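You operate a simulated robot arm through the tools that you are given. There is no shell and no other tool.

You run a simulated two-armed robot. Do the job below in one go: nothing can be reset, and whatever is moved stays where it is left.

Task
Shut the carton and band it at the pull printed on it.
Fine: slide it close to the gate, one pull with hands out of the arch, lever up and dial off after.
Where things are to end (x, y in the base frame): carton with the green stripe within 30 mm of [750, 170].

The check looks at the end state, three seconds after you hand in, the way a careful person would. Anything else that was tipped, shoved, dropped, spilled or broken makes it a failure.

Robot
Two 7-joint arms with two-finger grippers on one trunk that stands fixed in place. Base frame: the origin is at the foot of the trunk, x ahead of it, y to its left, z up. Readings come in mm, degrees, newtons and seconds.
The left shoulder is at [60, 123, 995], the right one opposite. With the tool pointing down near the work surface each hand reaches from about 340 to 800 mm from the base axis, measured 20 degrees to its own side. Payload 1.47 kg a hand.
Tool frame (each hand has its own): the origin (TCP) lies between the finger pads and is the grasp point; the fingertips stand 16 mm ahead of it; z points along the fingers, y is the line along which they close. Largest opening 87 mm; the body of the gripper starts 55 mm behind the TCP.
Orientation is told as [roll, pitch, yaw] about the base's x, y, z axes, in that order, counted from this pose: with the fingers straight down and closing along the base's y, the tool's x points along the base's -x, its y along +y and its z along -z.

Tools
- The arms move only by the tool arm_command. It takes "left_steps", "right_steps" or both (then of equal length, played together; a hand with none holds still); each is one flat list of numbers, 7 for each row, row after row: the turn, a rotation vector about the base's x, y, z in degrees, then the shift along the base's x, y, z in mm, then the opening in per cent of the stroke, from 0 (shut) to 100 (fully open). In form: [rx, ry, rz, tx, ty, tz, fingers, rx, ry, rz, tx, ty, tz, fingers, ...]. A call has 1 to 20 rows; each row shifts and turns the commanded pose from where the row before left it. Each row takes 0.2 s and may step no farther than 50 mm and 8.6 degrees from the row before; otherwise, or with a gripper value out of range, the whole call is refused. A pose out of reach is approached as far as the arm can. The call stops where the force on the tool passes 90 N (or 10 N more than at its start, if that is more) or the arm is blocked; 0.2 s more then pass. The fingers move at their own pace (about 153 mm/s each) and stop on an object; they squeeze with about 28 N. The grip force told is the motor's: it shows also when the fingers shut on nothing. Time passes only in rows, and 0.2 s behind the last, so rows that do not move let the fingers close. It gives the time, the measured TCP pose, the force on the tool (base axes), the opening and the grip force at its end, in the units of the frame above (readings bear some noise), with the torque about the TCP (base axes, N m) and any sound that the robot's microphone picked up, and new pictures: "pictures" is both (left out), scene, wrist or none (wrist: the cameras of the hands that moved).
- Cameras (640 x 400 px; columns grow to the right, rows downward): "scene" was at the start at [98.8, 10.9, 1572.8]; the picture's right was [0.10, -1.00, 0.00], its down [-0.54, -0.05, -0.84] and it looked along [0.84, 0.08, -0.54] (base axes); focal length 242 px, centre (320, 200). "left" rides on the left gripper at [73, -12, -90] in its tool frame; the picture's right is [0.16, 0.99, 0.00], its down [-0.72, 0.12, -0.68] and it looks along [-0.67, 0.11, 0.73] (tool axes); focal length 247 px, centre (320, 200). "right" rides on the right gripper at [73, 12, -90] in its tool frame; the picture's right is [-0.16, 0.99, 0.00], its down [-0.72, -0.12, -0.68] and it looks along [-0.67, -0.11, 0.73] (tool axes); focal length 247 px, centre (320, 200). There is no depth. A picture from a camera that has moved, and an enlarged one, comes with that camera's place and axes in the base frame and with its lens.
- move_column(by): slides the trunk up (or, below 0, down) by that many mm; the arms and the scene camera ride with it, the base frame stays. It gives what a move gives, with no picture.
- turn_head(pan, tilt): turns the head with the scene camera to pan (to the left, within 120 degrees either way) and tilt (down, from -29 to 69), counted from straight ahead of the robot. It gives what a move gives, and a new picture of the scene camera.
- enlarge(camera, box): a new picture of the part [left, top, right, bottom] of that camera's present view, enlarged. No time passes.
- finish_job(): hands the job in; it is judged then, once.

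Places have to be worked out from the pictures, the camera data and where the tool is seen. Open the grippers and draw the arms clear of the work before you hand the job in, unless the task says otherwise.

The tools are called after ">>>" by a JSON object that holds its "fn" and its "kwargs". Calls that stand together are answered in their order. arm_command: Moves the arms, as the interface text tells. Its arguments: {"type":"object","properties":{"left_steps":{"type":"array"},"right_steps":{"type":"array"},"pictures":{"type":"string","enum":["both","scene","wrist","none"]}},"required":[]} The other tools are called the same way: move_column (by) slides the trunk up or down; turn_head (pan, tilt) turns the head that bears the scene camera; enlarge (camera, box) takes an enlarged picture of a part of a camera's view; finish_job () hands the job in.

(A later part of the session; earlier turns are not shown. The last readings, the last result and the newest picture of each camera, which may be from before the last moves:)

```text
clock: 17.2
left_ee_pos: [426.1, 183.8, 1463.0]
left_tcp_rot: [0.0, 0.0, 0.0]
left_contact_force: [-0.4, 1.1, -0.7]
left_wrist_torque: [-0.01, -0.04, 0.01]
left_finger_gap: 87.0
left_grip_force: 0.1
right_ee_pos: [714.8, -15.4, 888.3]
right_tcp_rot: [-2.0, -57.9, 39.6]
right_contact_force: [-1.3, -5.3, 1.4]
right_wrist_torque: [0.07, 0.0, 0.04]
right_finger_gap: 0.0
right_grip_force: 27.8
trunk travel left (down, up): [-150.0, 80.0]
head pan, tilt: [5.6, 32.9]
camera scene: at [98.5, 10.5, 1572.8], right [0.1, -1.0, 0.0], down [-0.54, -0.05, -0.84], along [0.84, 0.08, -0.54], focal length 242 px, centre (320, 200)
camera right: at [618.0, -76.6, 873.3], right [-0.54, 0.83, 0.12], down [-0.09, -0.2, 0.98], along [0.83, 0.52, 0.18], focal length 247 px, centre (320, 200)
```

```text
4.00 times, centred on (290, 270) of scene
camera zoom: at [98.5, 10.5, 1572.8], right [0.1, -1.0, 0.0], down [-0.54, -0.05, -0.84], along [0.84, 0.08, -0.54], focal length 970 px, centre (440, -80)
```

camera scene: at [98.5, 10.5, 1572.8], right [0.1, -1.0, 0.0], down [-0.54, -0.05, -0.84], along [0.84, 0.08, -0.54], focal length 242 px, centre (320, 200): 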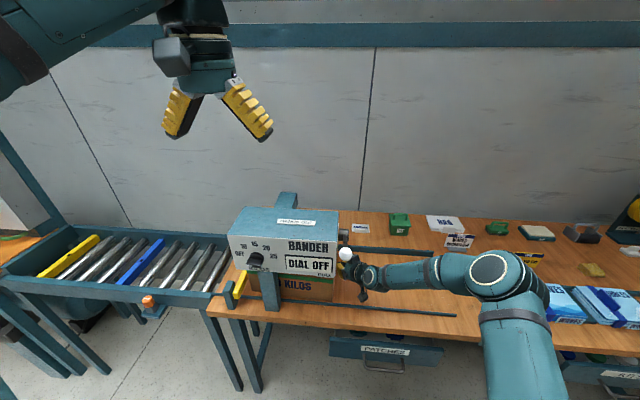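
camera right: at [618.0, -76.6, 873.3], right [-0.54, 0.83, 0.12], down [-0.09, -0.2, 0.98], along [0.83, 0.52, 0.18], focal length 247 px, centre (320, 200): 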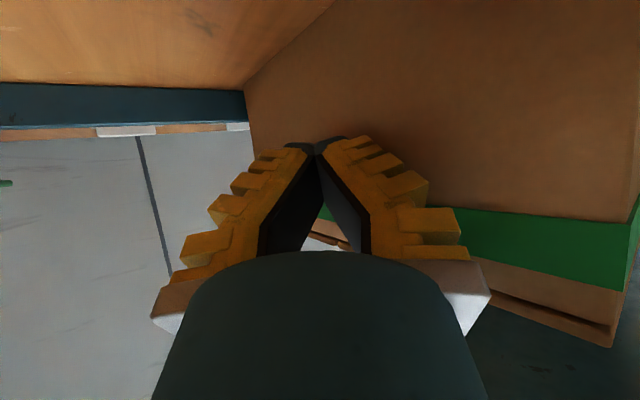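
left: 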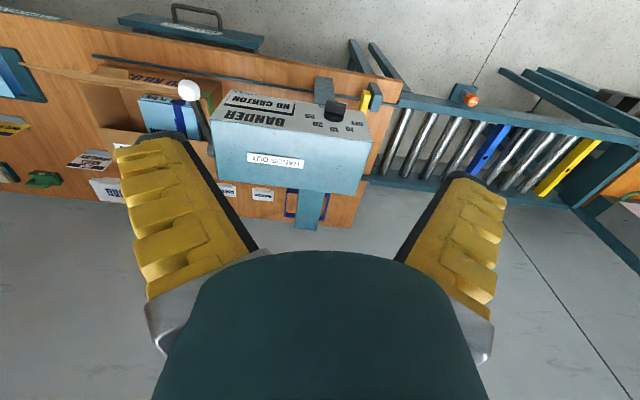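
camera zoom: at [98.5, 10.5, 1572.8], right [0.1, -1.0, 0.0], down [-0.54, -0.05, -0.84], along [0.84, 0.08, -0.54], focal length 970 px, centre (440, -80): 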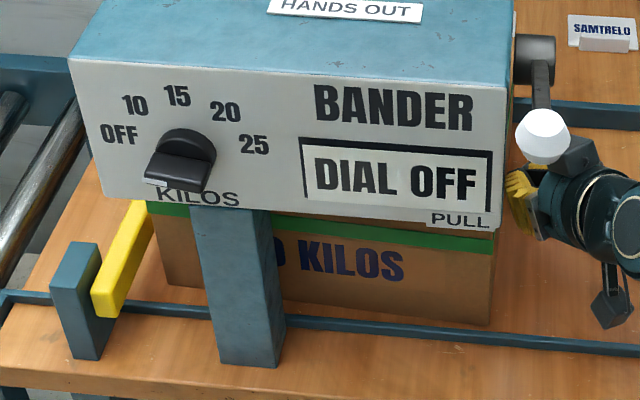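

The carton centre now measures about y≈164, with its left face just short of the gate. I'll back the right hand off straight along −y, then up and away.

>>> {"fn": "arm_command", "kwargs": {"right_steps": [0, 0, 0, 0, -10, 0, 0, 0, 0, 0, 0, -30, 0, 0, 0, 0, 0, 0, -45, 0, 0, 0, 0, 0, 0, -45, 0, 0, 0, 0, 0, 0, -45, 0, 0, 0, 0, 0, -10, -40, 20, 0, 0, 0, 0, -15, -25, 35, 0, 0, 0, 0, -15, -20, 40, 0, 0, 0, 0, -15, 0, 45, 0, 0, 0, 0, -10, 0, 45, 0], "pictures": "scene"}}

>>> {"fn": "enlarge", "kwargs": {"camera": "scene", "box": [220, 210, 380, 320]}}

```text
clock: 19.4
left_ee_pos: [425.4, 185.8, 1462.6]
left_tcp_rot: [0.0, 0.1, -0.1]
left_contact_force: [0.0, 0.4, 0.5]
left_wrist_torque: [-0.01, 0.01, 0.0]
left_finger_gap: 87.0
left_grip_force: 0.0
right_ee_pos: [649.9, -275.4, 1072.9]
right_tcp_rot: [-1.9, -57.9, 39.6]
right_contact_force: [0.3, -0.6, -0.4]
right_wrist_torque: [0.02, -0.03, 0.01]
right_finger_gap: 0.0
right_grip_force: 28.1
trunk travel left (down, up): [-150.0, 80.0]
head pan, tilt: [5.6, 32.9]
camera scene: at [97.8, 11.2, 1572.9], right [0.1, -1.0, 0.0], down [-0.54, -0.05, -0.84], along [0.84, 0.08, -0.54], focal length 242 px, centre (320, 200)
```

scene: 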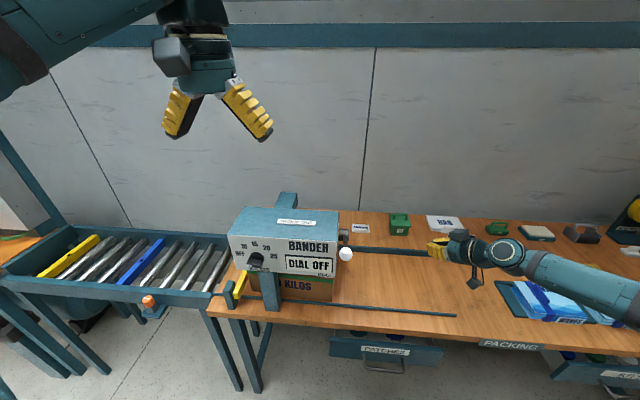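

```text
3.64 times, centred on (300, 265) of scene
camera zoom: at [97.8, 11.2, 1572.9], right [0.1, -1.0, 0.0], down [-0.54, -0.05, -0.84], along [0.84, 0.08, -0.54], focal length 882 px, centre (393, -36)
```

zoom: 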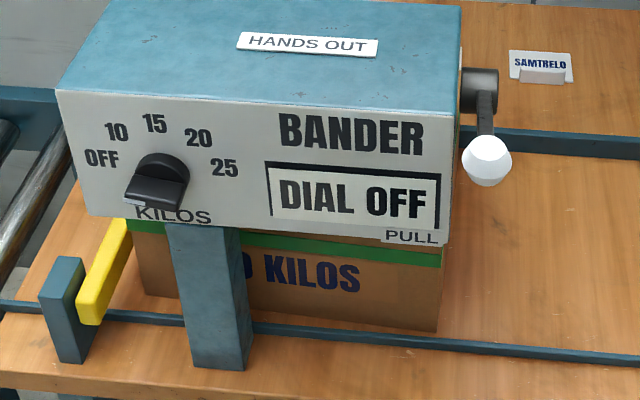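

The carton stayed put and is clear of the hand. Before lowering the trunk for better reach at the dial and lever, I'll move the right hand up and back with its yaw straightened.

>>> {"fn": "arm_command", "kwargs": {"right_steps": [0, 0, -7.8, -24, 5, 28, 0, 0, 0, -7.8, -24, 5, 28, 0, 0, 0, -7.8, -24, 5, 28, 0, 0, 0, -7.8, -24, 5, 28, 0, 0, 0, -7.8, -24, 5, 28, 0], "pictures": "scene"}}

```text
clock: 20.6
left_ee_pos: [424.4, 186.1, 1463.3]
left_tcp_rot: [0.0, -0.2, -0.1]
left_contact_force: [1.1, 0.4, -0.4]
left_wrist_torque: [-0.05, -0.03, -0.01]
left_finger_gap: 86.9
left_grip_force: 0.0
right_ee_pos: [530.2, -249.8, 1215.6]
right_tcp_rot: [-3.0, -58.0, 1.6]
right_contact_force: [-0.1, 0.4, 0.4]
right_wrist_torque: [0.03, 0.0, -0.04]
right_finger_gap: 0.4
right_grip_force: 27.9
trunk travel left (down, up): [-150.0, 80.0]
head pan, tilt: [5.6, 32.9]
camera scene: at [97.1, 12.7, 1572.9], right [0.1, -1.0, 0.0], down [-0.54, -0.05, -0.84], along [0.84, 0.08, -0.54], focal length 242 px, centre (320, 200)
```

scene: 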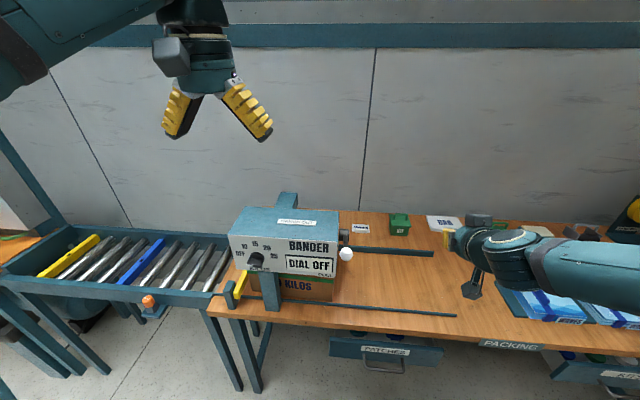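

The right hand is at (530, −250, 1216), clear of everything. I'll lower the trunk by 130 mm so both wrists get better reach.

>>> {"fn": "move_column", "kwargs": {"by": -130}}

>>> {"fn": "turn_head", "kwargs": {"pan": 12, "tilt": 33}}

>>> {"fn": "enlarge", "kwargs": {"camera": "scene", "box": [240, 200, 400, 320]}}

```text
clock: 22.2
left_ee_pos: [427.1, 184.7, 1332.5]
left_tcp_rot: [0.0, 0.1, 0.0]
left_contact_force: [-1.0, 0.2, 0.1]
left_wrist_torque: [-0.02, 0.01, 0.02]
left_finger_gap: 86.9
left_grip_force: 0.0
right_ee_pos: [532.3, -250.6, 1083.6]
right_tcp_rot: [-2.0, -57.9, 0.8]
right_contact_force: [1.0, 0.6, -0.1]
right_wrist_torque: [0.02, -0.03, 0.01]
right_finger_gap: 0.2
right_grip_force: 28.1
trunk travel left (down, up): [-20.0, 210.0]
head pan, tilt: [5.6, 32.9]
```

```text
clock: 22.9
left_ee_pos: [426.2, 183.9, 1333.5]
left_tcp_rot: [0.0, 0.0, 0.0]
left_contact_force: [-0.4, 0.4, 0.5]
left_wrist_torque: [-0.01, -0.01, 0.0]
left_finger_gap: 87.0
left_grip_force: 0.0
right_ee_pos: [531.8, -249.5, 1083.6]
right_tcp_rot: [-2.1, -57.9, 0.8]
right_contact_force: [0.8, 0.3, 0.3]
right_wrist_torque: [-0.01, -0.04, 0.0]
right_finger_gap: 0.0
right_grip_force: 27.9
trunk travel left (down, up): [-20.0, 210.0]
head pan, tilt: [12.0, 33.0]
camera scene: at [97.2, 20.6, 1442.6], right [0.21, -0.98, 0.0], down [-0.53, -0.11, -0.84], along [0.82, 0.17, -0.54], focal length 242 px, centre (320, 200)
```

scene: 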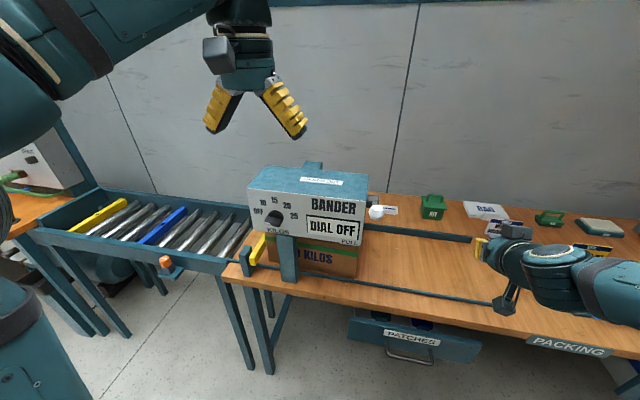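

```text
3.33 times, centred on (320, 260) of scene
camera zoom: at [97.2, 20.6, 1442.6], right [0.21, -0.98, 0.0], down [-0.53, -0.11, -0.84], along [0.82, 0.17, -0.54], focal length 808 px, centre (320, 0)
```

zoom: 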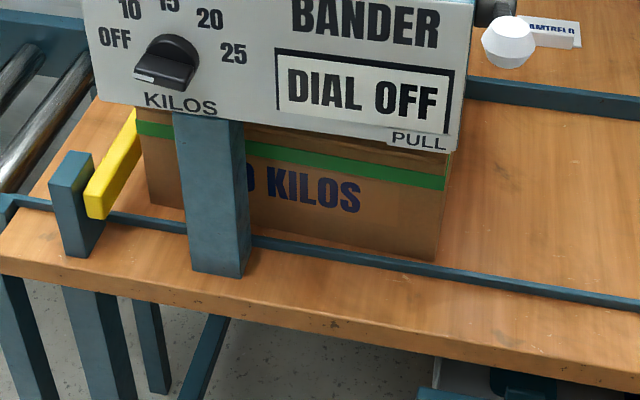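

>>> {"fn": "enlarge", "kwargs": {"camera": "scene", "box": [240, 170, 320, 240]}}

>>> {"fn": "enlarge", "kwargs": {"camera": "left", "box": [220, 60, 420, 200]}}

>>> {"fn": "enlarge", "kwargs": {"camera": "scene", "box": [320, 160, 420, 240]}}

```text
5.71 times, centred on (280, 205) of scene
camera zoom: at [97.2, 20.6, 1442.6], right [0.21, -0.98, 0.0], down [-0.53, -0.11, -0.84], along [0.82, 0.17, -0.54], focal length 1386 px, centre (549, 171)
```

zoom: 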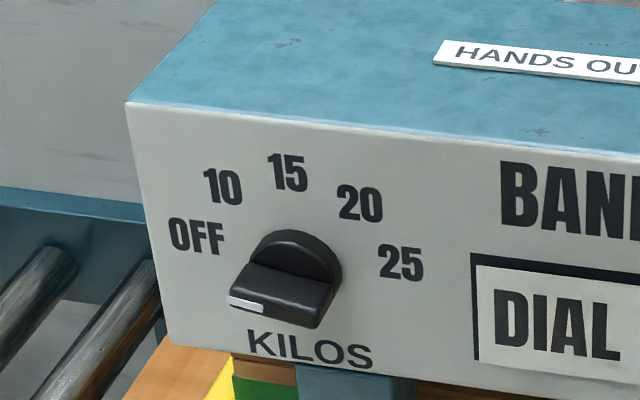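

```text
2.86 times, centred on (320, 130) of left
camera zoom: at [353.5, 173.5, 1422.9], right [-0.16, 0.99, 0.0], down [0.72, 0.12, 0.68], along [0.67, 0.11, -0.73], focal length 706 px, centre (320, 400)
```

zoom: 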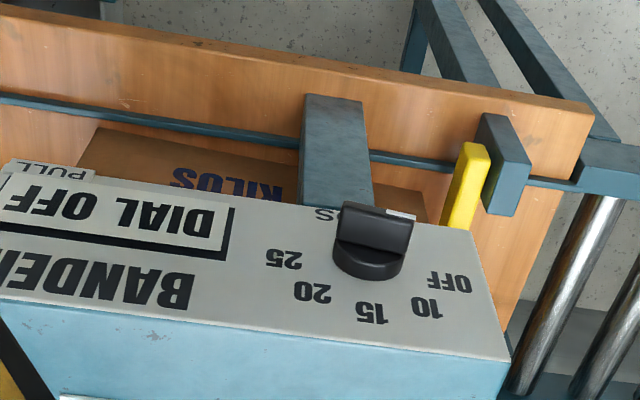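

```text
5.00 times, centred on (370, 200) of scene
camera zoom: at [97.2, 20.6, 1442.6], right [0.21, -0.98, 0.0], down [-0.53, -0.11, -0.84], along [0.82, 0.17, -0.54], focal length 1213 px, centre (70, 200)
```

zoom: 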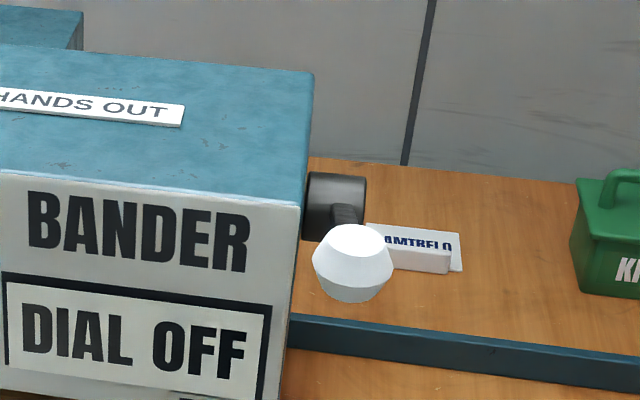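

The label geometry gives a dial centre at about (577, 241, 1057). OFF sits 10° above horizontal left, with 40° between marks, so OFF→20 is +120° about x. The ridge front is at x≈538. I'll pitch the left hand forward toward it.

>>> {"fn": "arm_command", "kwargs": {"left_steps": [0, -8.2, 0, 5.7, 5, -14, 60, 0, -8.2, 0, 5.7, 5, -14, 60, 0, -8.2, 0, 5.7, 5, -14, 60, 0, -8.2, 0, 5.7, 5, -14, 60, 0, -8.2, 0, 5.7, 5, -14, 60, 0, -8.2, 0, 5.7, 5, -14, 60, 0, -8.2, 0, 5.7, 5, -14, 60, 0, -8.2, 0, 5.7, 5, -14, 60, 0, -8.2, 0, 5.7, 5, -14, 60, 0, -8.2, 0, 5.7, 5, -14, 60, 0, -8, 0, 5.7, 5, -14, 60], "pictures": "both"}}

```text
clock: 25.2
left_ee_pos: [491.5, 241.2, 1176.9]
left_tcp_rot: [-96.1, -89.8, 96.1]
left_contact_force: [0.6, 1.2, 0.5]
left_wrist_torque: [0.0, 0.0, -0.07]
left_finger_gap: 57.3
left_grip_force: 2.6
right_ee_pos: [532.0, -249.0, 1083.3]
right_tcp_rot: [-2.2, -57.8, 0.9]
right_contact_force: [0.1, 0.1, -0.4]
right_wrist_torque: [-0.02, 0.04, -0.04]
right_finger_gap: 0.0
right_grip_force: 28.2
trunk travel left (down, up): [-20.0, 210.0]
head pan, tilt: [12.0, 33.0]
camera scene: at [100.8, 20.0, 1448.6], right [0.17, -0.98, 0.0], down [-0.48, -0.09, -0.87], along [0.86, 0.15, -0.49], focal length 242 px, centre (320, 200)
camera left: at [401.2, 229.8, 1105.4], right [0.0, 0.99, -0.16], down [-0.68, 0.12, 0.72], along [0.73, 0.11, 0.67], focal length 247 px, centre (320, 200)
```

scene: 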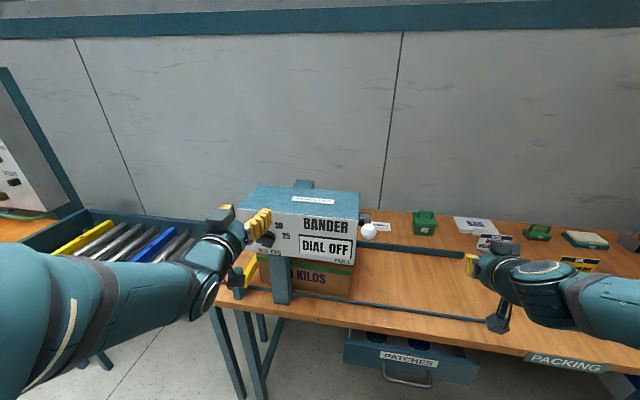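
left: 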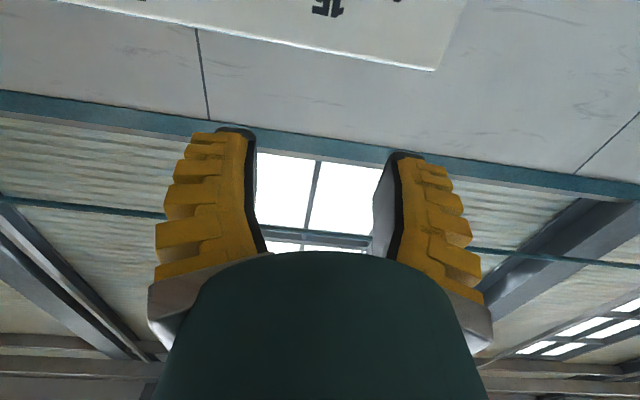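

The left hand now points forward at (491, 241, 1177). I'll roll it −80° about x so the fingers close across the ridge, and lower it to dial height.

>>> {"fn": "arm_command", "kwargs": {"left_steps": [-8, 0, 0, 0, 0, -12, 60, -8, 0, 0, 0, 0, -12, 60, -8, 0, 0, 0, 0, -12, 60, -8, 0, 0, 0, 0, -12, 60, -8, 0, 0, 0, 0, -12, 60, -8, 0, 0, 0, 0, -12, 60, -8, 0, 0, 0, 0, -12, 60, -8, 0, 0, 0, 0, -12, 60, -8, 0, 0, 0, 0, -12, 60, -8, 0, 0, 0, 0, -12, 60], "pictures": "both"}}

```text
clock: 27.4
left_ee_pos: [514.0, 246.9, 1066.5]
left_tcp_rot: [-90.0, -9.8, 90.0]
left_contact_force: [0.5, 0.0, -0.2]
left_wrist_torque: [0.0, -0.03, -0.04]
left_finger_gap: 57.3
left_grip_force: 3.6
left hand out of reach, approached as far as the arm can: row 4, 5, 6, 7, 8, 10
right_ee_pos: [531.7, -249.7, 1083.8]
right_tcp_rot: [-2.0, -57.8, 0.7]
right_contact_force: [0.6, -0.9, 0.1]
right_wrist_torque: [-0.01, 0.0, 0.01]
right_finger_gap: 0.0
right_grip_force: 28.2
trunk travel left (down, up): [-20.0, 210.0]
head pan, tilt: [12.0, 33.0]
camera scene: at [97.3, 20.8, 1442.5], right [0.21, -0.98, 0.0], down [-0.53, -0.11, -0.84], along [0.82, 0.17, -0.54], focal length 242 px, centre (320, 200)
camera left: at [424.3, 173.0, 1066.5], right [0.0, 0.01, -1.0], down [-0.68, 0.73, 0.01], along [0.73, 0.68, 0.01], focal length 247 px, centre (320, 200)
```

scene: 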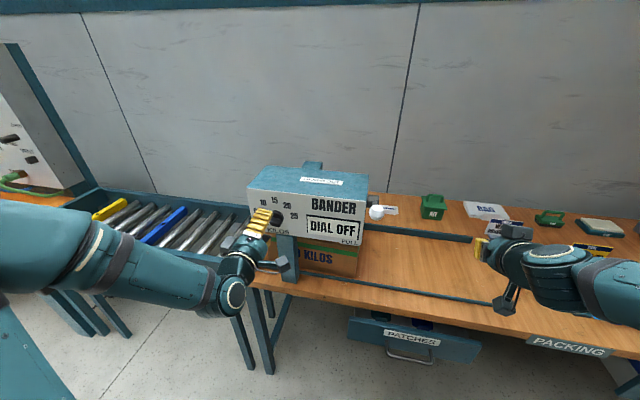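
left: 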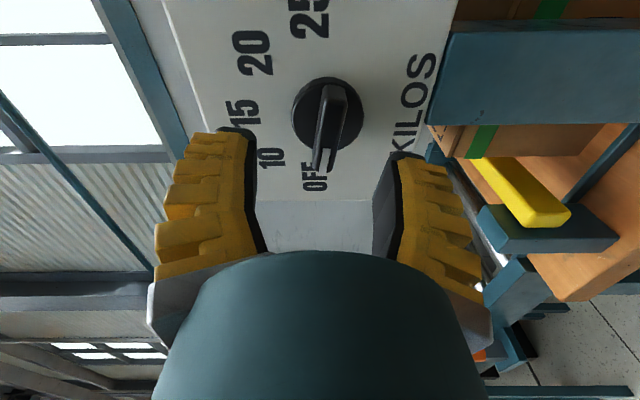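

This is a clear view of the dial: the ridge points at OFF and lies between the open fingers. I'll step forward to x≈520 first to bring the hand back inside its reach, then check the centring.

>>> {"fn": "arm_command", "kwargs": {"left_steps": [0, 0, 0, 15, 0, 0, 60, 0, 0, 0, 15, 0, 1, 60], "pictures": "wrist"}}

```text
clock: 28.1
left_ee_pos: [545.1, 245.4, 1067.6]
left_tcp_rot: [-90.0, -10.0, 90.0]
left_contact_force: [0.0, 0.0, 0.8]
left_wrist_torque: [-0.02, -0.01, 0.01]
left_finger_gap: 57.6
left_grip_force: 3.4
right_ee_pos: [531.4, -249.1, 1083.5]
right_tcp_rot: [-2.0, -57.9, 0.7]
right_contact_force: [0.8, -0.4, 0.2]
right_wrist_torque: [0.0, -0.04, 0.04]
right_finger_gap: 0.1
right_grip_force: 27.9
trunk travel left (down, up): [-20.0, 210.0]
head pan, tilt: [12.0, 33.0]
camera left: at [454.5, 172.3, 1067.4], right [0.0, 0.02, -1.0], down [-0.68, 0.73, 0.01], along [0.73, 0.68, 0.01], focal length 247 px, centre (320, 200)
```

left: 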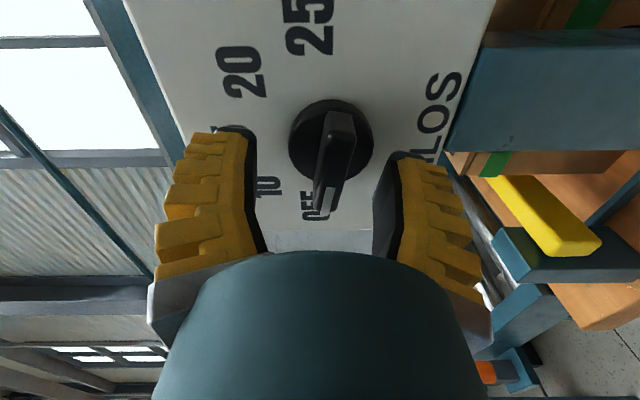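

The hand is at (545, 245, 1068), and I judge the dial axis at about y≈238, z≈1062. I'll centre on it, then close the fingers on the ridge.

>>> {"fn": "arm_command", "kwargs": {"left_steps": [0, 0, 0, 2, -6, -5, 60, 0, 0, 0, 0, 0, 0, 30, 0, 0, 0, 0, 0, 0, 0, 0, 0, 0, 0, 0, 0, 0], "pictures": "both"}}

```text
clock: 29.1
left_ee_pos: [543.5, 238.1, 1062.6]
left_tcp_rot: [-89.9, -10.0, 89.9]
left_contact_force: [-33.5, -5.2, -5.5]
left_wrist_torque: [-0.01, 0.13, -0.02]
left_finger_gap: 6.2
left_grip_force: 29.7
right_ee_pos: [529.2, -250.6, 1085.1]
right_tcp_rot: [-2.1, -58.2, 0.7]
right_contact_force: [0.1, -0.3, 0.3]
right_wrist_torque: [0.03, 0.0, 0.0]
right_finger_gap: 0.1
right_grip_force: 28.0
trunk travel left (down, up): [-20.0, 210.0]
head pan, tilt: [12.0, 33.0]
camera scene: at [93.2, 20.2, 1442.8], right [0.21, -0.98, 0.0], down [-0.53, -0.11, -0.84], along [0.82, 0.17, -0.54], focal length 242 px, centre (320, 200)
camera left: at [452.7, 165.8, 1063.0], right [0.0, 0.02, -1.0], down [-0.68, 0.73, 0.01], along [0.73, 0.68, 0.01], focal length 247 px, centre (320, 200)
```

scene: 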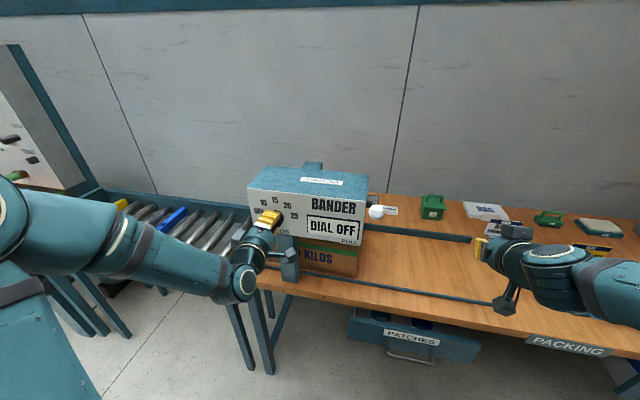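
left: 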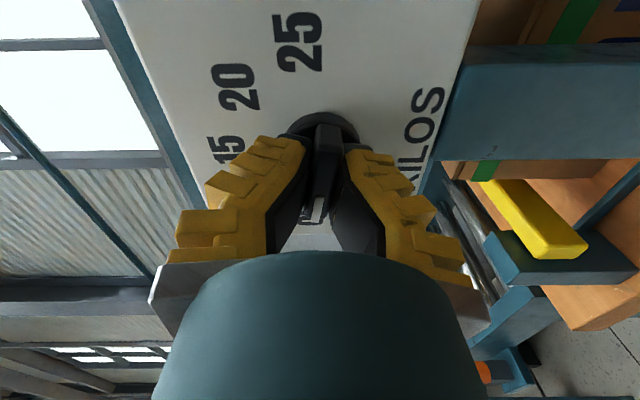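

The fingers hold the ridge (gap 6 mm), but the tips press 33 N against the dial's disc. I'll ease back 5 mm before turning.

>>> {"fn": "arm_command", "kwargs": {"left_steps": [0, 0, 0, -5, 0, 0, 0, 0, 0, 0, 0, 0, 0, 0], "pictures": "wrist"}}

```text
clock: 29.6
left_ee_pos: [541.4, 239.5, 1064.1]
left_tcp_rot: [-90.1, -10.0, 90.0]
left_contact_force: [-1.2, -7.2, -2.8]
left_wrist_torque: [0.01, 0.17, -0.44]
left_finger_gap: 5.9
left_grip_force: 29.6
right_ee_pos: [531.9, -251.1, 1084.1]
right_tcp_rot: [-1.9, -58.0, 0.6]
right_contact_force: [-0.4, -1.0, -1.0]
right_wrist_torque: [0.0, -0.01, 0.0]
right_finger_gap: 0.0
right_grip_force: 27.7
trunk travel left (down, up): [-20.0, 210.0]
head pan, tilt: [12.0, 33.0]
camera left: at [451.8, 165.8, 1062.7], right [0.0, 0.02, -1.0], down [-0.68, 0.73, 0.01], along [0.73, 0.68, 0.01], focal length 247 px, centre (320, 200)
```

left: 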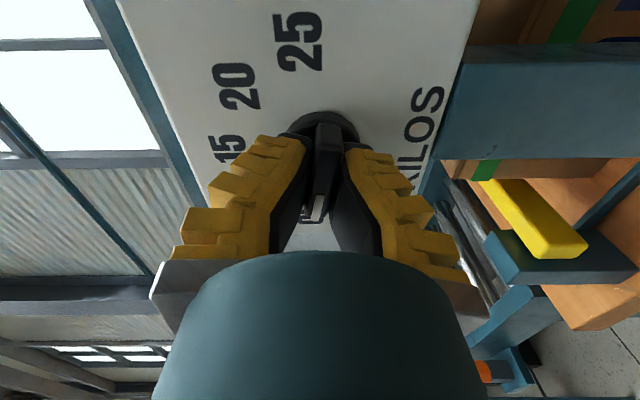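

The push-in force is gone and the grip is firm. I'll turn +40° about x, to the "10" mark, and check that the dial follows.

>>> {"fn": "arm_command", "kwargs": {"left_steps": [8, 0, 0, 0, 0, 0, 0, 8, 0, 0, 0, 0, 0, 0, 8, 0, 0, 0, 0, 0, 0, 8, 0, 0, 0, 0, 0, 0, 8, 0, 0, 0, 0, 0, 0], "pictures": "both"}}

```text
clock: 30.9
left_ee_pos: [541.6, 237.8, 1064.4]
left_tcp_rot: [-90.4, -50.2, 90.2]
left_contact_force: [5.3, -11.1, 15.7]
left_wrist_torque: [-0.07, -0.06, -0.19]
left_finger_gap: 6.2
left_grip_force: 30.1
right_ee_pos: [532.1, -251.0, 1083.8]
right_tcp_rot: [-1.8, -57.9, 0.6]
right_contact_force: [-0.8, 0.2, -1.2]
right_wrist_torque: [0.01, -0.01, -0.01]
right_finger_gap: 0.2
right_grip_force: 27.9
trunk travel left (down, up): [-20.0, 210.0]
head pan, tilt: [12.0, 33.0]
camera scene: at [96.8, 18.7, 1442.7], right [0.21, -0.98, 0.0], down [-0.53, -0.11, -0.84], along [0.82, 0.18, -0.54], focal length 242 px, centre (320, 200)
camera left: at [451.7, 183.1, 1016.8], right [0.0, 0.66, -0.75], down [-0.68, 0.55, 0.48], along [0.73, 0.51, 0.45], focal length 247 px, centre (320, 200)
```

scene: 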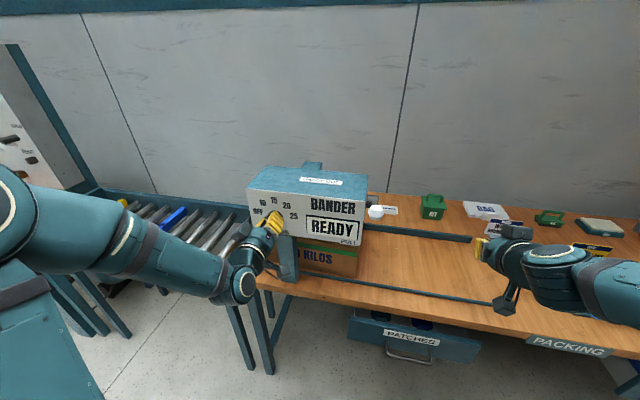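
left: 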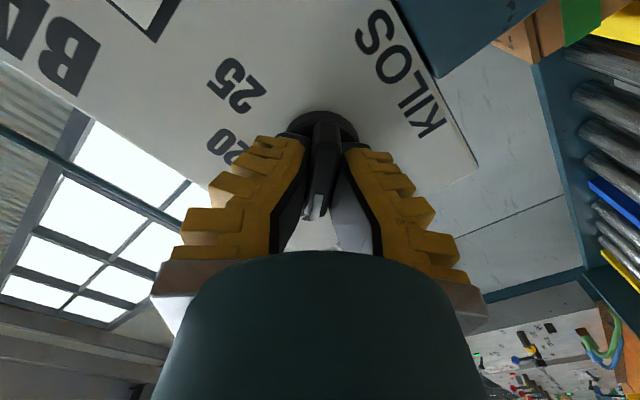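

The dial followed, and the display now reads READY. I'll turn another 40°, easing the hand slightly toward −y/+z to relieve the side load.

>>> {"fn": "arm_command", "kwargs": {"left_steps": [8, 0, 0, 0, -1, 1.5, 0, 8, 0, 0, 0, 0, 0, 0, 8, 0, 0, 0, 0, 0, 0, 8, 0, 0, 0, 0, 0, 0, 8, 0, 0, 0, 0, 0, 0], "pictures": "both"}}

```text
clock: 32.0
left_ee_pos: [540.5, 236.1, 1065.3]
left_tcp_rot: [114.7, -89.7, -114.7]
left_contact_force: [5.6, -17.4, 17.4]
left_wrist_torque: [-0.09, -0.13, -0.19]
left_finger_gap: 6.2
left_grip_force: 30.3
right_ee_pos: [531.2, -253.4, 1083.5]
right_tcp_rot: [-1.8, -57.8, 0.5]
right_contact_force: [0.2, -1.3, -0.3]
right_wrist_torque: [0.0, 0.02, 0.04]
right_finger_gap: 0.1
right_grip_force: 28.1
trunk travel left (down, up): [-20.0, 210.0]
head pan, tilt: [12.0, 33.0]
camera scene: at [96.7, 17.8, 1442.7], right [0.21, -0.98, 0.0], down [-0.53, -0.11, -0.84], along [0.82, 0.18, -0.54], focal length 242 px, centre (320, 200)
camera left: at [451.4, 225.3, 993.5], right [0.0, 0.99, -0.15], down [-0.68, 0.11, 0.72], along [0.73, 0.1, 0.67], focal length 247 px, centre (320, 200)
```

scene: 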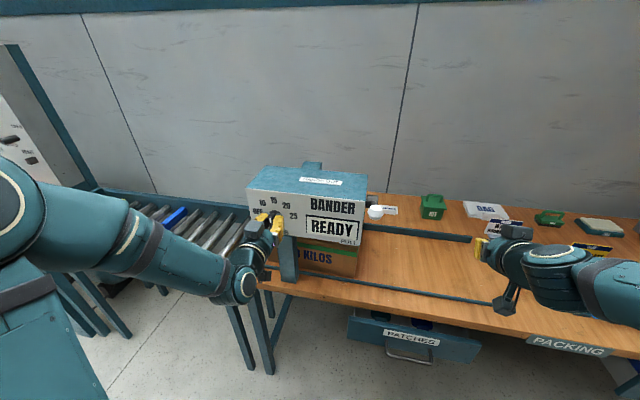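
left: 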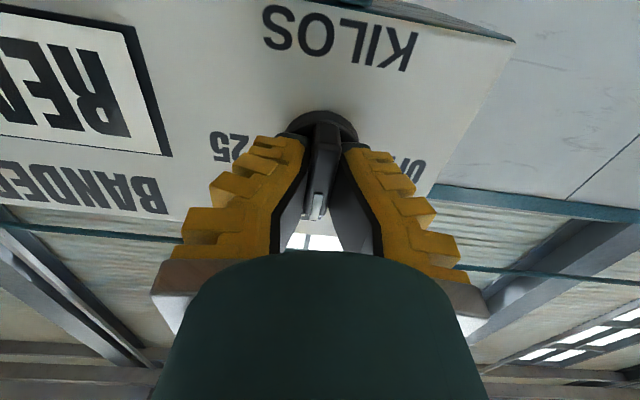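

The dial pointer is now at 15 (vertical). I'll turn the last 40° to 20, easing the side load a little more.

>>> {"fn": "arm_command", "kwargs": {"left_steps": [8, 0, 0, 0, -1.5, 1.5, 0, 8, 0, 0, 0, -0.5, 0, 0, 8, 0, 0, 0, 0, 0, 0, 8, 0, 0, 0, 0, 0, 0, 8, 0, 0, 0, 0, 0, 0], "pictures": "both"}}

```text
clock: 33.2
left_ee_pos: [541.0, 233.1, 1065.0]
left_tcp_rot: [89.8, -49.7, -89.9]
left_contact_force: [3.2, -20.9, -1.6]
left_wrist_torque: [-0.08, 0.17, -0.02]
left_finger_gap: 6.0
left_grip_force: 30.1
right_ee_pos: [531.3, -252.8, 1082.9]
right_tcp_rot: [-1.9, -58.0, 0.4]
right_contact_force: [-0.3, -0.1, -0.6]
right_wrist_torque: [-0.01, 0.0, 0.01]
right_finger_gap: 0.0
right_grip_force: 27.9
trunk travel left (down, up): [-20.0, 210.0]
head pan, tilt: [12.0, 33.0]
camera scene: at [97.7, 18.0, 1442.5], right [0.21, -0.98, 0.0], down [-0.53, -0.11, -0.84], along [0.82, 0.18, -0.54], focal length 242 px, centre (320, 200)
camera left: at [451.2, 272.6, 1003.1], right [0.0, 0.86, 0.52], down [-0.68, -0.38, 0.63], along [0.73, -0.35, 0.58], focal length 247 px, centre (320, 200)
```

scene: 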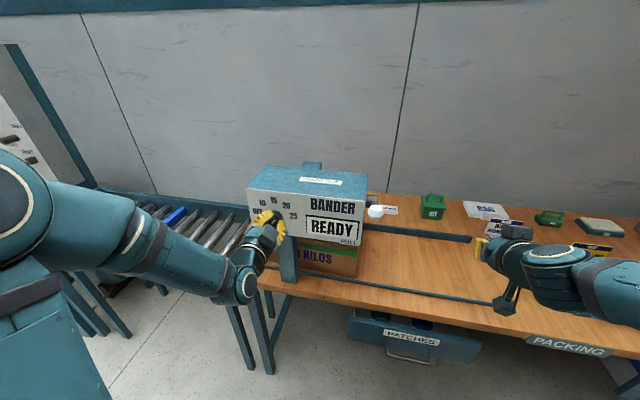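
left: 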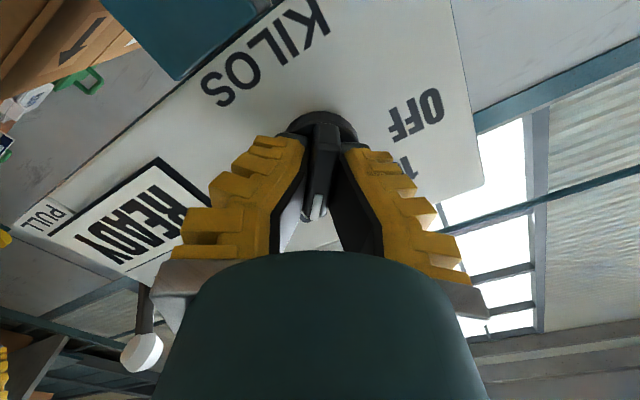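

I've turned 120° in total. I'll open the fingers, back straight off and look at where the pointer rests.

>>> {"fn": "arm_command", "kwargs": {"left_steps": [0, 0, 0, 0, -1, 0, 0, 0, 0, 0, 0, 0, 0, 40, 0, 0, 0, 0, 0, 0, 60, 0, 0, 0, -20, 0, 0, 60, 0, 0, 0, -20, 0, 0, 60], "pictures": "both"}}

```text
clock: 34.5
left_ee_pos: [515.4, 236.3, 1065.3]
left_tcp_rot: [89.9, -50.0, -89.9]
left_contact_force: [0.7, -0.2, 0.1]
left_wrist_torque: [-0.03, 0.03, 0.01]
left_finger_gap: 57.6
left_grip_force: 3.8
left hand out of reach, approached as far as the arm can: row 5
right_ee_pos: [531.0, -250.7, 1083.0]
right_tcp_rot: [-2.0, -57.9, 0.7]
right_contact_force: [-0.5, -0.4, 0.6]
right_wrist_torque: [0.0, -0.01, -0.01]
right_finger_gap: 0.0
right_grip_force: 27.6
trunk travel left (down, up): [-20.0, 210.0]
head pan, tilt: [12.0, 33.0]
camera scene: at [97.5, 20.9, 1442.5], right [0.21, -0.98, 0.0], down [-0.53, -0.11, -0.84], along [0.82, 0.17, -0.55], focal length 242 px, centre (320, 200)
camera left: at [426.3, 275.9, 1004.1], right [0.0, 0.86, 0.51], down [-0.68, -0.38, 0.63], along [0.73, -0.35, 0.58], focal length 247 px, centre (320, 200)
```

scene: 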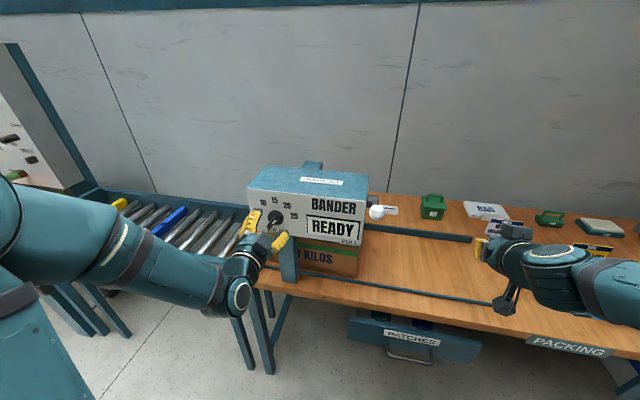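
left: 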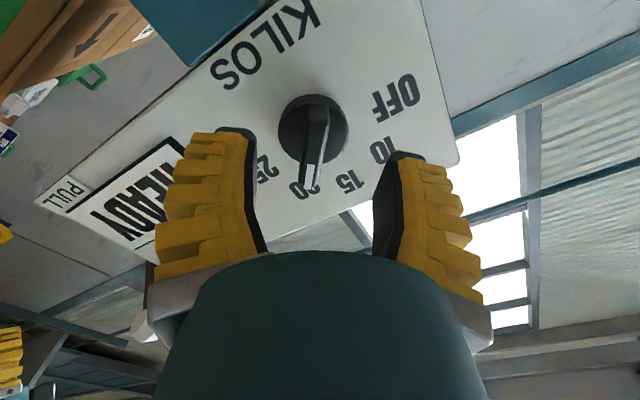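

>>> {"fn": "enlarge", "kwargs": {"camera": "left", "box": [220, 60, 440, 230]}}

>>> {"fn": "enlarge", "kwargs": {"camera": "scene", "box": [240, 180, 330, 260]}}

```text
2.35 times, centred on (330, 145) of left
camera zoom: at [426.3, 275.9, 1004.1], right [0.0, 0.86, 0.51], down [-0.68, -0.38, 0.63], along [0.73, -0.35, 0.58], focal length 581 px, centre (296, 329)
```

zoom: 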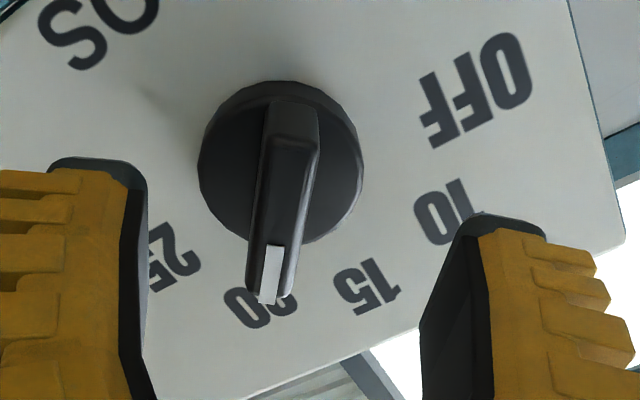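

```text
5.00 times, centred on (285, 220) of scene
camera zoom: at [97.5, 20.9, 1442.5], right [0.21, -0.98, 0.0], down [-0.53, -0.11, -0.84], along [0.82, 0.17, -0.55], focal length 1213 px, centre (495, 100)
```

zoom: 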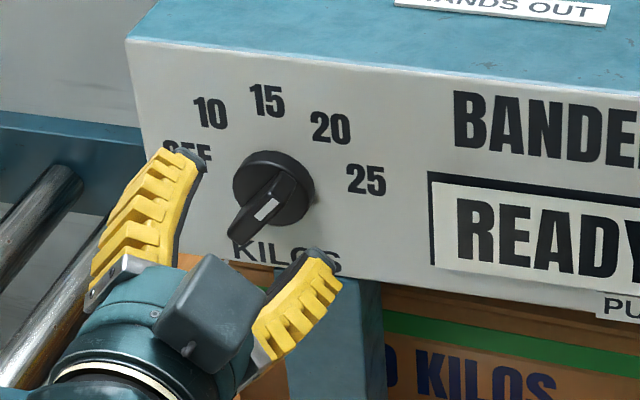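

The pointer rests on 20 and the display reads READY. I place the lever knob at about (522, −10, 1145) and its pivot at about (652, −8, 1092). The left hand stays parked in front of the dial, outside the arch, while I bring the right hand, fingers open, up behind the knob.

>>> {"fn": "arm_command", "kwargs": {"right_steps": [0, 0, 0, -19, 0, 26, 70, 0, 0, 0, -19, 0, 26, 70, 0, 0, 0, -19, 0, 26, 70, 0, 0, 0, -19, 0, 26, 70, 0, 0, 0, 0, 40, 0, 70, 0, 0, 0, 0, 40, 0, 70, 0, 0, 0, 0, 40, 0, 70, 0, 0, 0, 0, 40, 0, 70, 0, 0, 0, 0, 40, 0, 70, 0, 0, 0, 0, 40, 0, 70], "pictures": "both"}}

```text
clock: 36.6
left_ee_pos: [517.2, 237.2, 1066.0]
left_tcp_rot: [90.0, -50.0, -89.9]
left_contact_force: [0.6, -0.4, -0.4]
left_wrist_torque: [0.0, 0.03, 0.0]
left_finger_gap: 57.3
left_grip_force: 3.7
right_ee_pos: [455.4, -12.6, 1188.3]
right_tcp_rot: [-2.0, -57.9, 0.6]
right_contact_force: [-0.3, -0.6, 0.7]
right_wrist_torque: [0.02, 0.0, -0.03]
right_finger_gap: 65.6
right_grip_force: 3.0
trunk travel left (down, up): [-20.0, 210.0]
head pan, tilt: [12.0, 33.0]
camera scene: at [97.5, 21.3, 1442.5], right [0.21, -0.98, 0.0], down [-0.53, -0.11, -0.84], along [0.82, 0.17, -0.55], focal length 242 px, centre (320, 200)
camera right: at [339.5, 2.5, 1172.7], right [0.1, 0.99, 0.12], down [-0.19, -0.09, 0.98], along [0.98, -0.12, 0.18], focal length 247 px, centre (320, 200)
```

scene: 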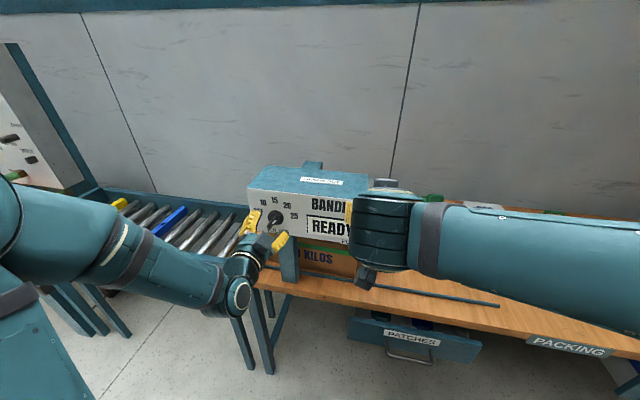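
right: 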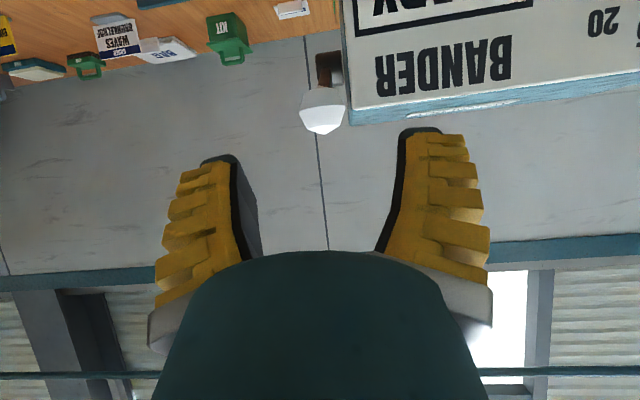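

The wrist camera confirms the knob at about (522, −10.5, 1142), centred between the open fingers. I'll advance along the tool axis until the fingers straddle it.

>>> {"fn": "arm_command", "kwargs": {"right_steps": [0, 0, 0, 16.6, 0.5, -11.3, 70, 0, 0, 0, 16.6, 0.5, -11.3, 70, 0, 0, 0, 16.6, 0.5, -11.3, 70, 0, 0, 0, 16.6, 0.5, -11.3, 70], "pictures": "both"}}

```text
clock: 37.6
left_ee_pos: [516.5, 237.1, 1066.9]
left_tcp_rot: [89.8, -50.0, -89.9]
left_contact_force: [0.1, -0.1, -0.9]
left_wrist_torque: [-0.03, 0.01, -0.01]
left_finger_gap: 57.5
left_grip_force: 3.7
right_ee_pos: [521.7, -8.2, 1141.4]
right_tcp_rot: [-2.0, -57.9, 0.7]
right_contact_force: [0.8, -0.3, -0.6]
right_wrist_torque: [0.01, 0.0, -0.01]
right_finger_gap: 65.4
right_grip_force: 3.6
trunk travel left (down, up): [-20.0, 210.0]
head pan, tilt: [12.0, 33.0]
camera scene: at [97.6, 20.8, 1442.5], right [0.21, -0.98, 0.0], down [-0.53, -0.11, -0.84], along [0.82, 0.17, -0.55], focal length 242 px, centre (320, 200)
camera right: at [407.0, 5.1, 1127.5], right [0.1, 0.99, 0.12], down [-0.19, -0.09, 0.98], along [0.98, -0.12, 0.18], focal length 247 px, centre (320, 200)
```

scene: 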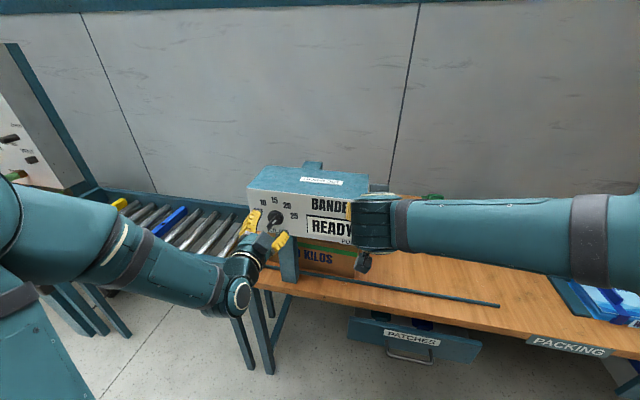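
right: 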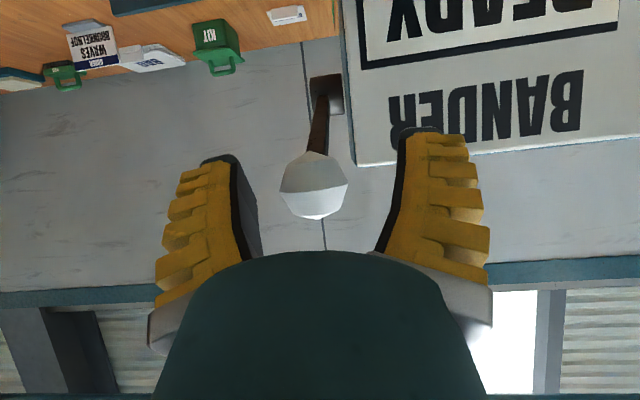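

The knob sits between the fingers. I'll shift 2 mm right and close on it.

>>> {"fn": "arm_command", "kwargs": {"right_steps": [0, 0, 0, 0, -2, 0, 50, 0, 0, 0, 0, 0, 0, 0, 0, 0, 0, 0, 0, 0, 0], "pictures": "both"}}

>>> {"fn": "enlarge", "kwargs": {"camera": "scene", "box": [240, 160, 400, 290]}}

```text
clock: 38.5
left_ee_pos: [517.4, 235.8, 1066.0]
left_tcp_rot: [90.0, -50.1, -89.9]
left_contact_force: [0.4, 0.0, 0.1]
left_wrist_torque: [-0.01, 0.01, -0.01]
left_finger_gap: 57.3
left_grip_force: 3.9
right_ee_pos: [522.5, -12.4, 1142.3]
right_tcp_rot: [-1.9, -57.8, 0.6]
right_contact_force: [1.0, -5.0, 0.9]
right_wrist_torque: [-0.01, -0.57, -0.07]
right_finger_gap: 28.6
right_grip_force: 30.3
trunk travel left (down, up): [-20.0, 210.0]
head pan, tilt: [12.0, 33.0]
camera scene: at [97.1, 20.0, 1442.6], right [0.21, -0.98, 0.0], down [-0.53, -0.11, -0.84], along [0.82, 0.17, -0.54], focal length 242 px, centre (320, 200)
camera right: at [406.6, 1.9, 1128.1], right [0.1, 0.99, 0.12], down [-0.19, -0.09, 0.98], along [0.98, -0.12, 0.18], focal length 247 px, centre (320, 200)
```

scene: 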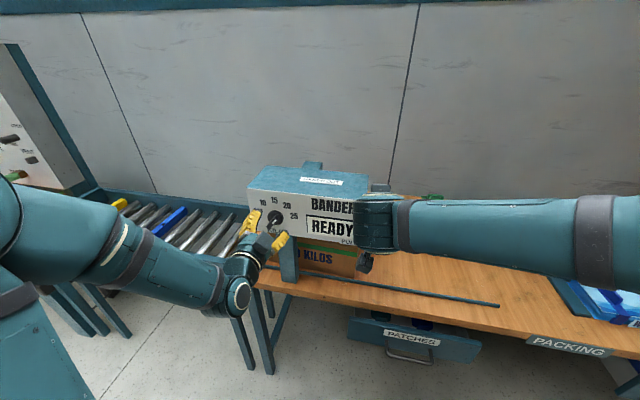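
right: 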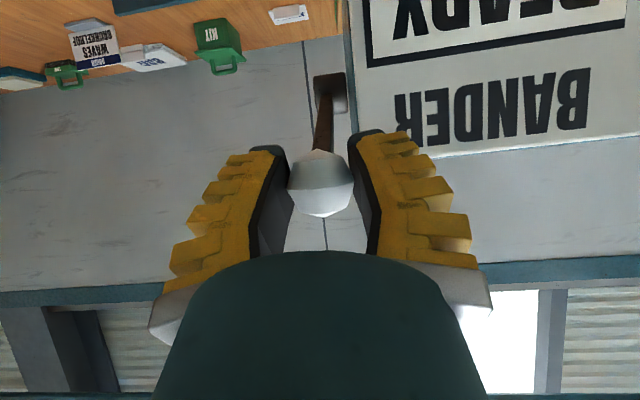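

```text
3.08 times, centred on (320, 225) of scene
camera zoom: at [97.1, 20.0, 1442.6], right [0.21, -0.98, 0.0], down [-0.53, -0.11, -0.84], along [0.82, 0.17, -0.54], focal length 746 px, centre (320, 123)
```

zoom: 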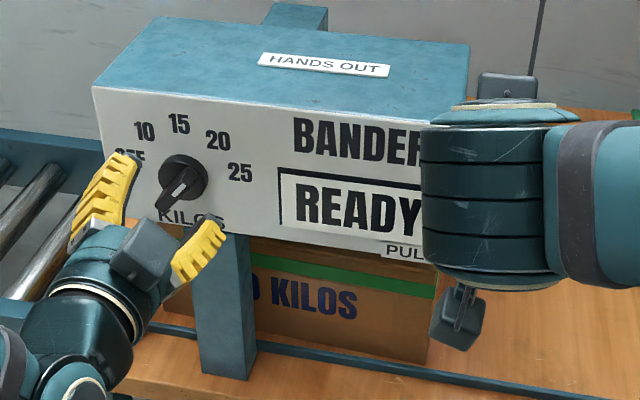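

The knob is gripped (28.6 mm). I'll start pulling it down along its arc (radius ≈140 about the pivot), two rows first to check the side forces.

>>> {"fn": "arm_command", "kwargs": {"right_steps": [0, -4, 0, -6, 0, -18.6, 0, 0, -4, 0, -3.3, 0, -19, 0], "pictures": "both"}}

```text
clock: 39.0
left_ee_pos: [515.2, 236.4, 1067.4]
left_tcp_rot: [90.0, -49.9, -90.0]
left_contact_force: [-0.1, 1.1, 0.1]
left_wrist_torque: [-0.03, 0.03, -0.02]
left_finger_gap: 57.5
left_grip_force: 3.6
right_ee_pos: [512.4, -12.0, 1104.7]
right_tcp_rot: [-2.1, -66.0, 0.7]
right_contact_force: [-0.2, -8.7, 2.7]
right_wrist_torque: [-0.07, -0.41, -0.02]
right_finger_gap: 29.0
right_grip_force: 29.8
trunk travel left (down, up): [-20.0, 210.0]
head pan, tilt: [12.0, 33.0]
camera scene: at [96.7, 19.3, 1442.6], right [0.21, -0.98, 0.0], down [-0.53, -0.11, -0.84], along [0.82, 0.18, -0.54], focal length 242 px, centre (320, 200)
camera right: at [399.7, 1.9, 1073.9], right [0.09, 0.99, 0.13], down [-0.33, -0.09, 0.94], along [0.94, -0.12, 0.32], focal length 247 px, centre (320, 200)
```

scene: 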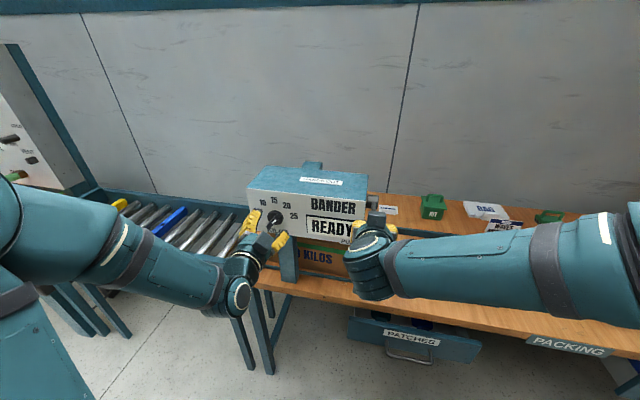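
right: 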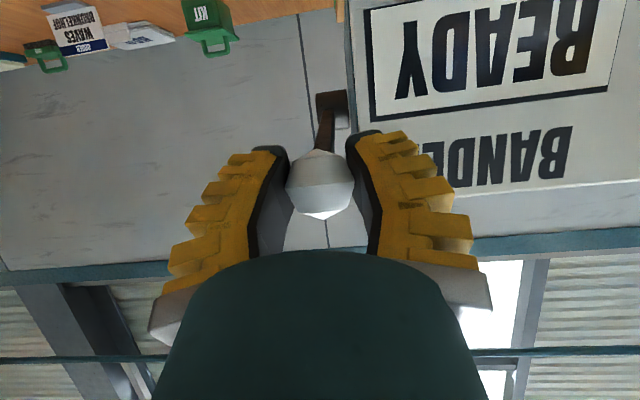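

The lever follows easily with little force. I'll continue the same pull along the arc.

>>> {"fn": "arm_command", "kwargs": {"right_steps": [0, -4, 0, -0.7, 0, -19.5, 0, 0, -4, 0, 2, 0, -19.3, 0, 0, -4, 0, 4.7, 0, -18.9, 0], "pictures": "both"}}

```text
clock: 39.9
left_ee_pos: [517.5, 237.3, 1066.4]
left_tcp_rot: [90.0, -49.9, -90.0]
left_contact_force: [0.1, 0.0, 0.2]
left_wrist_torque: [0.01, 0.0, 0.0]
left_finger_gap: 57.7
left_grip_force: 3.7
right_ee_pos: [518.8, -12.0, 1045.9]
right_tcp_rot: [-2.7, -77.8, 1.3]
right_contact_force: [4.5, -11.4, -0.7]
right_wrist_torque: [-0.01, 0.05, 0.0]
right_finger_gap: 28.1
right_grip_force: 30.0
trunk travel left (down, up): [-20.0, 210.0]
head pan, tilt: [12.0, 33.0]
camera scene: at [97.7, 19.0, 1442.5], right [0.21, -0.98, 0.0], down [-0.53, -0.11, -0.84], along [0.82, 0.18, -0.54], focal length 242 px, centre (320, 200)
camera right: at [415.1, 1.7, 993.5], right [0.06, 0.99, 0.14], down [-0.51, -0.1, 0.85], along [0.86, -0.12, 0.5], focal length 247 px, centre (320, 200)
```

scene: 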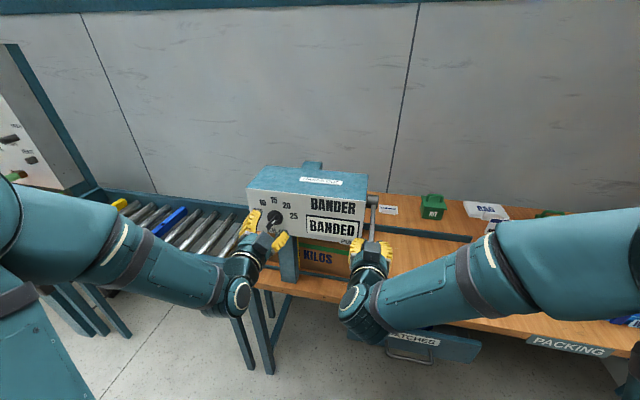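
right: 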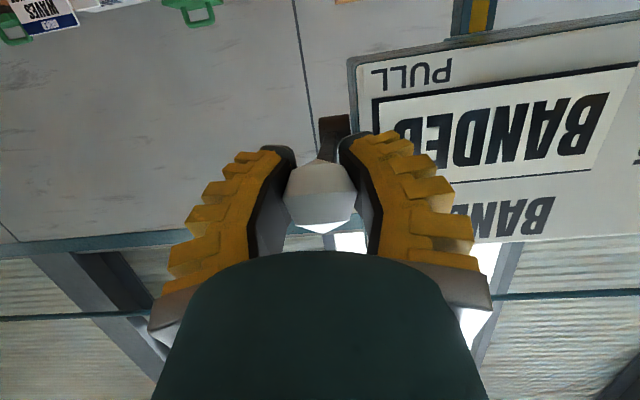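

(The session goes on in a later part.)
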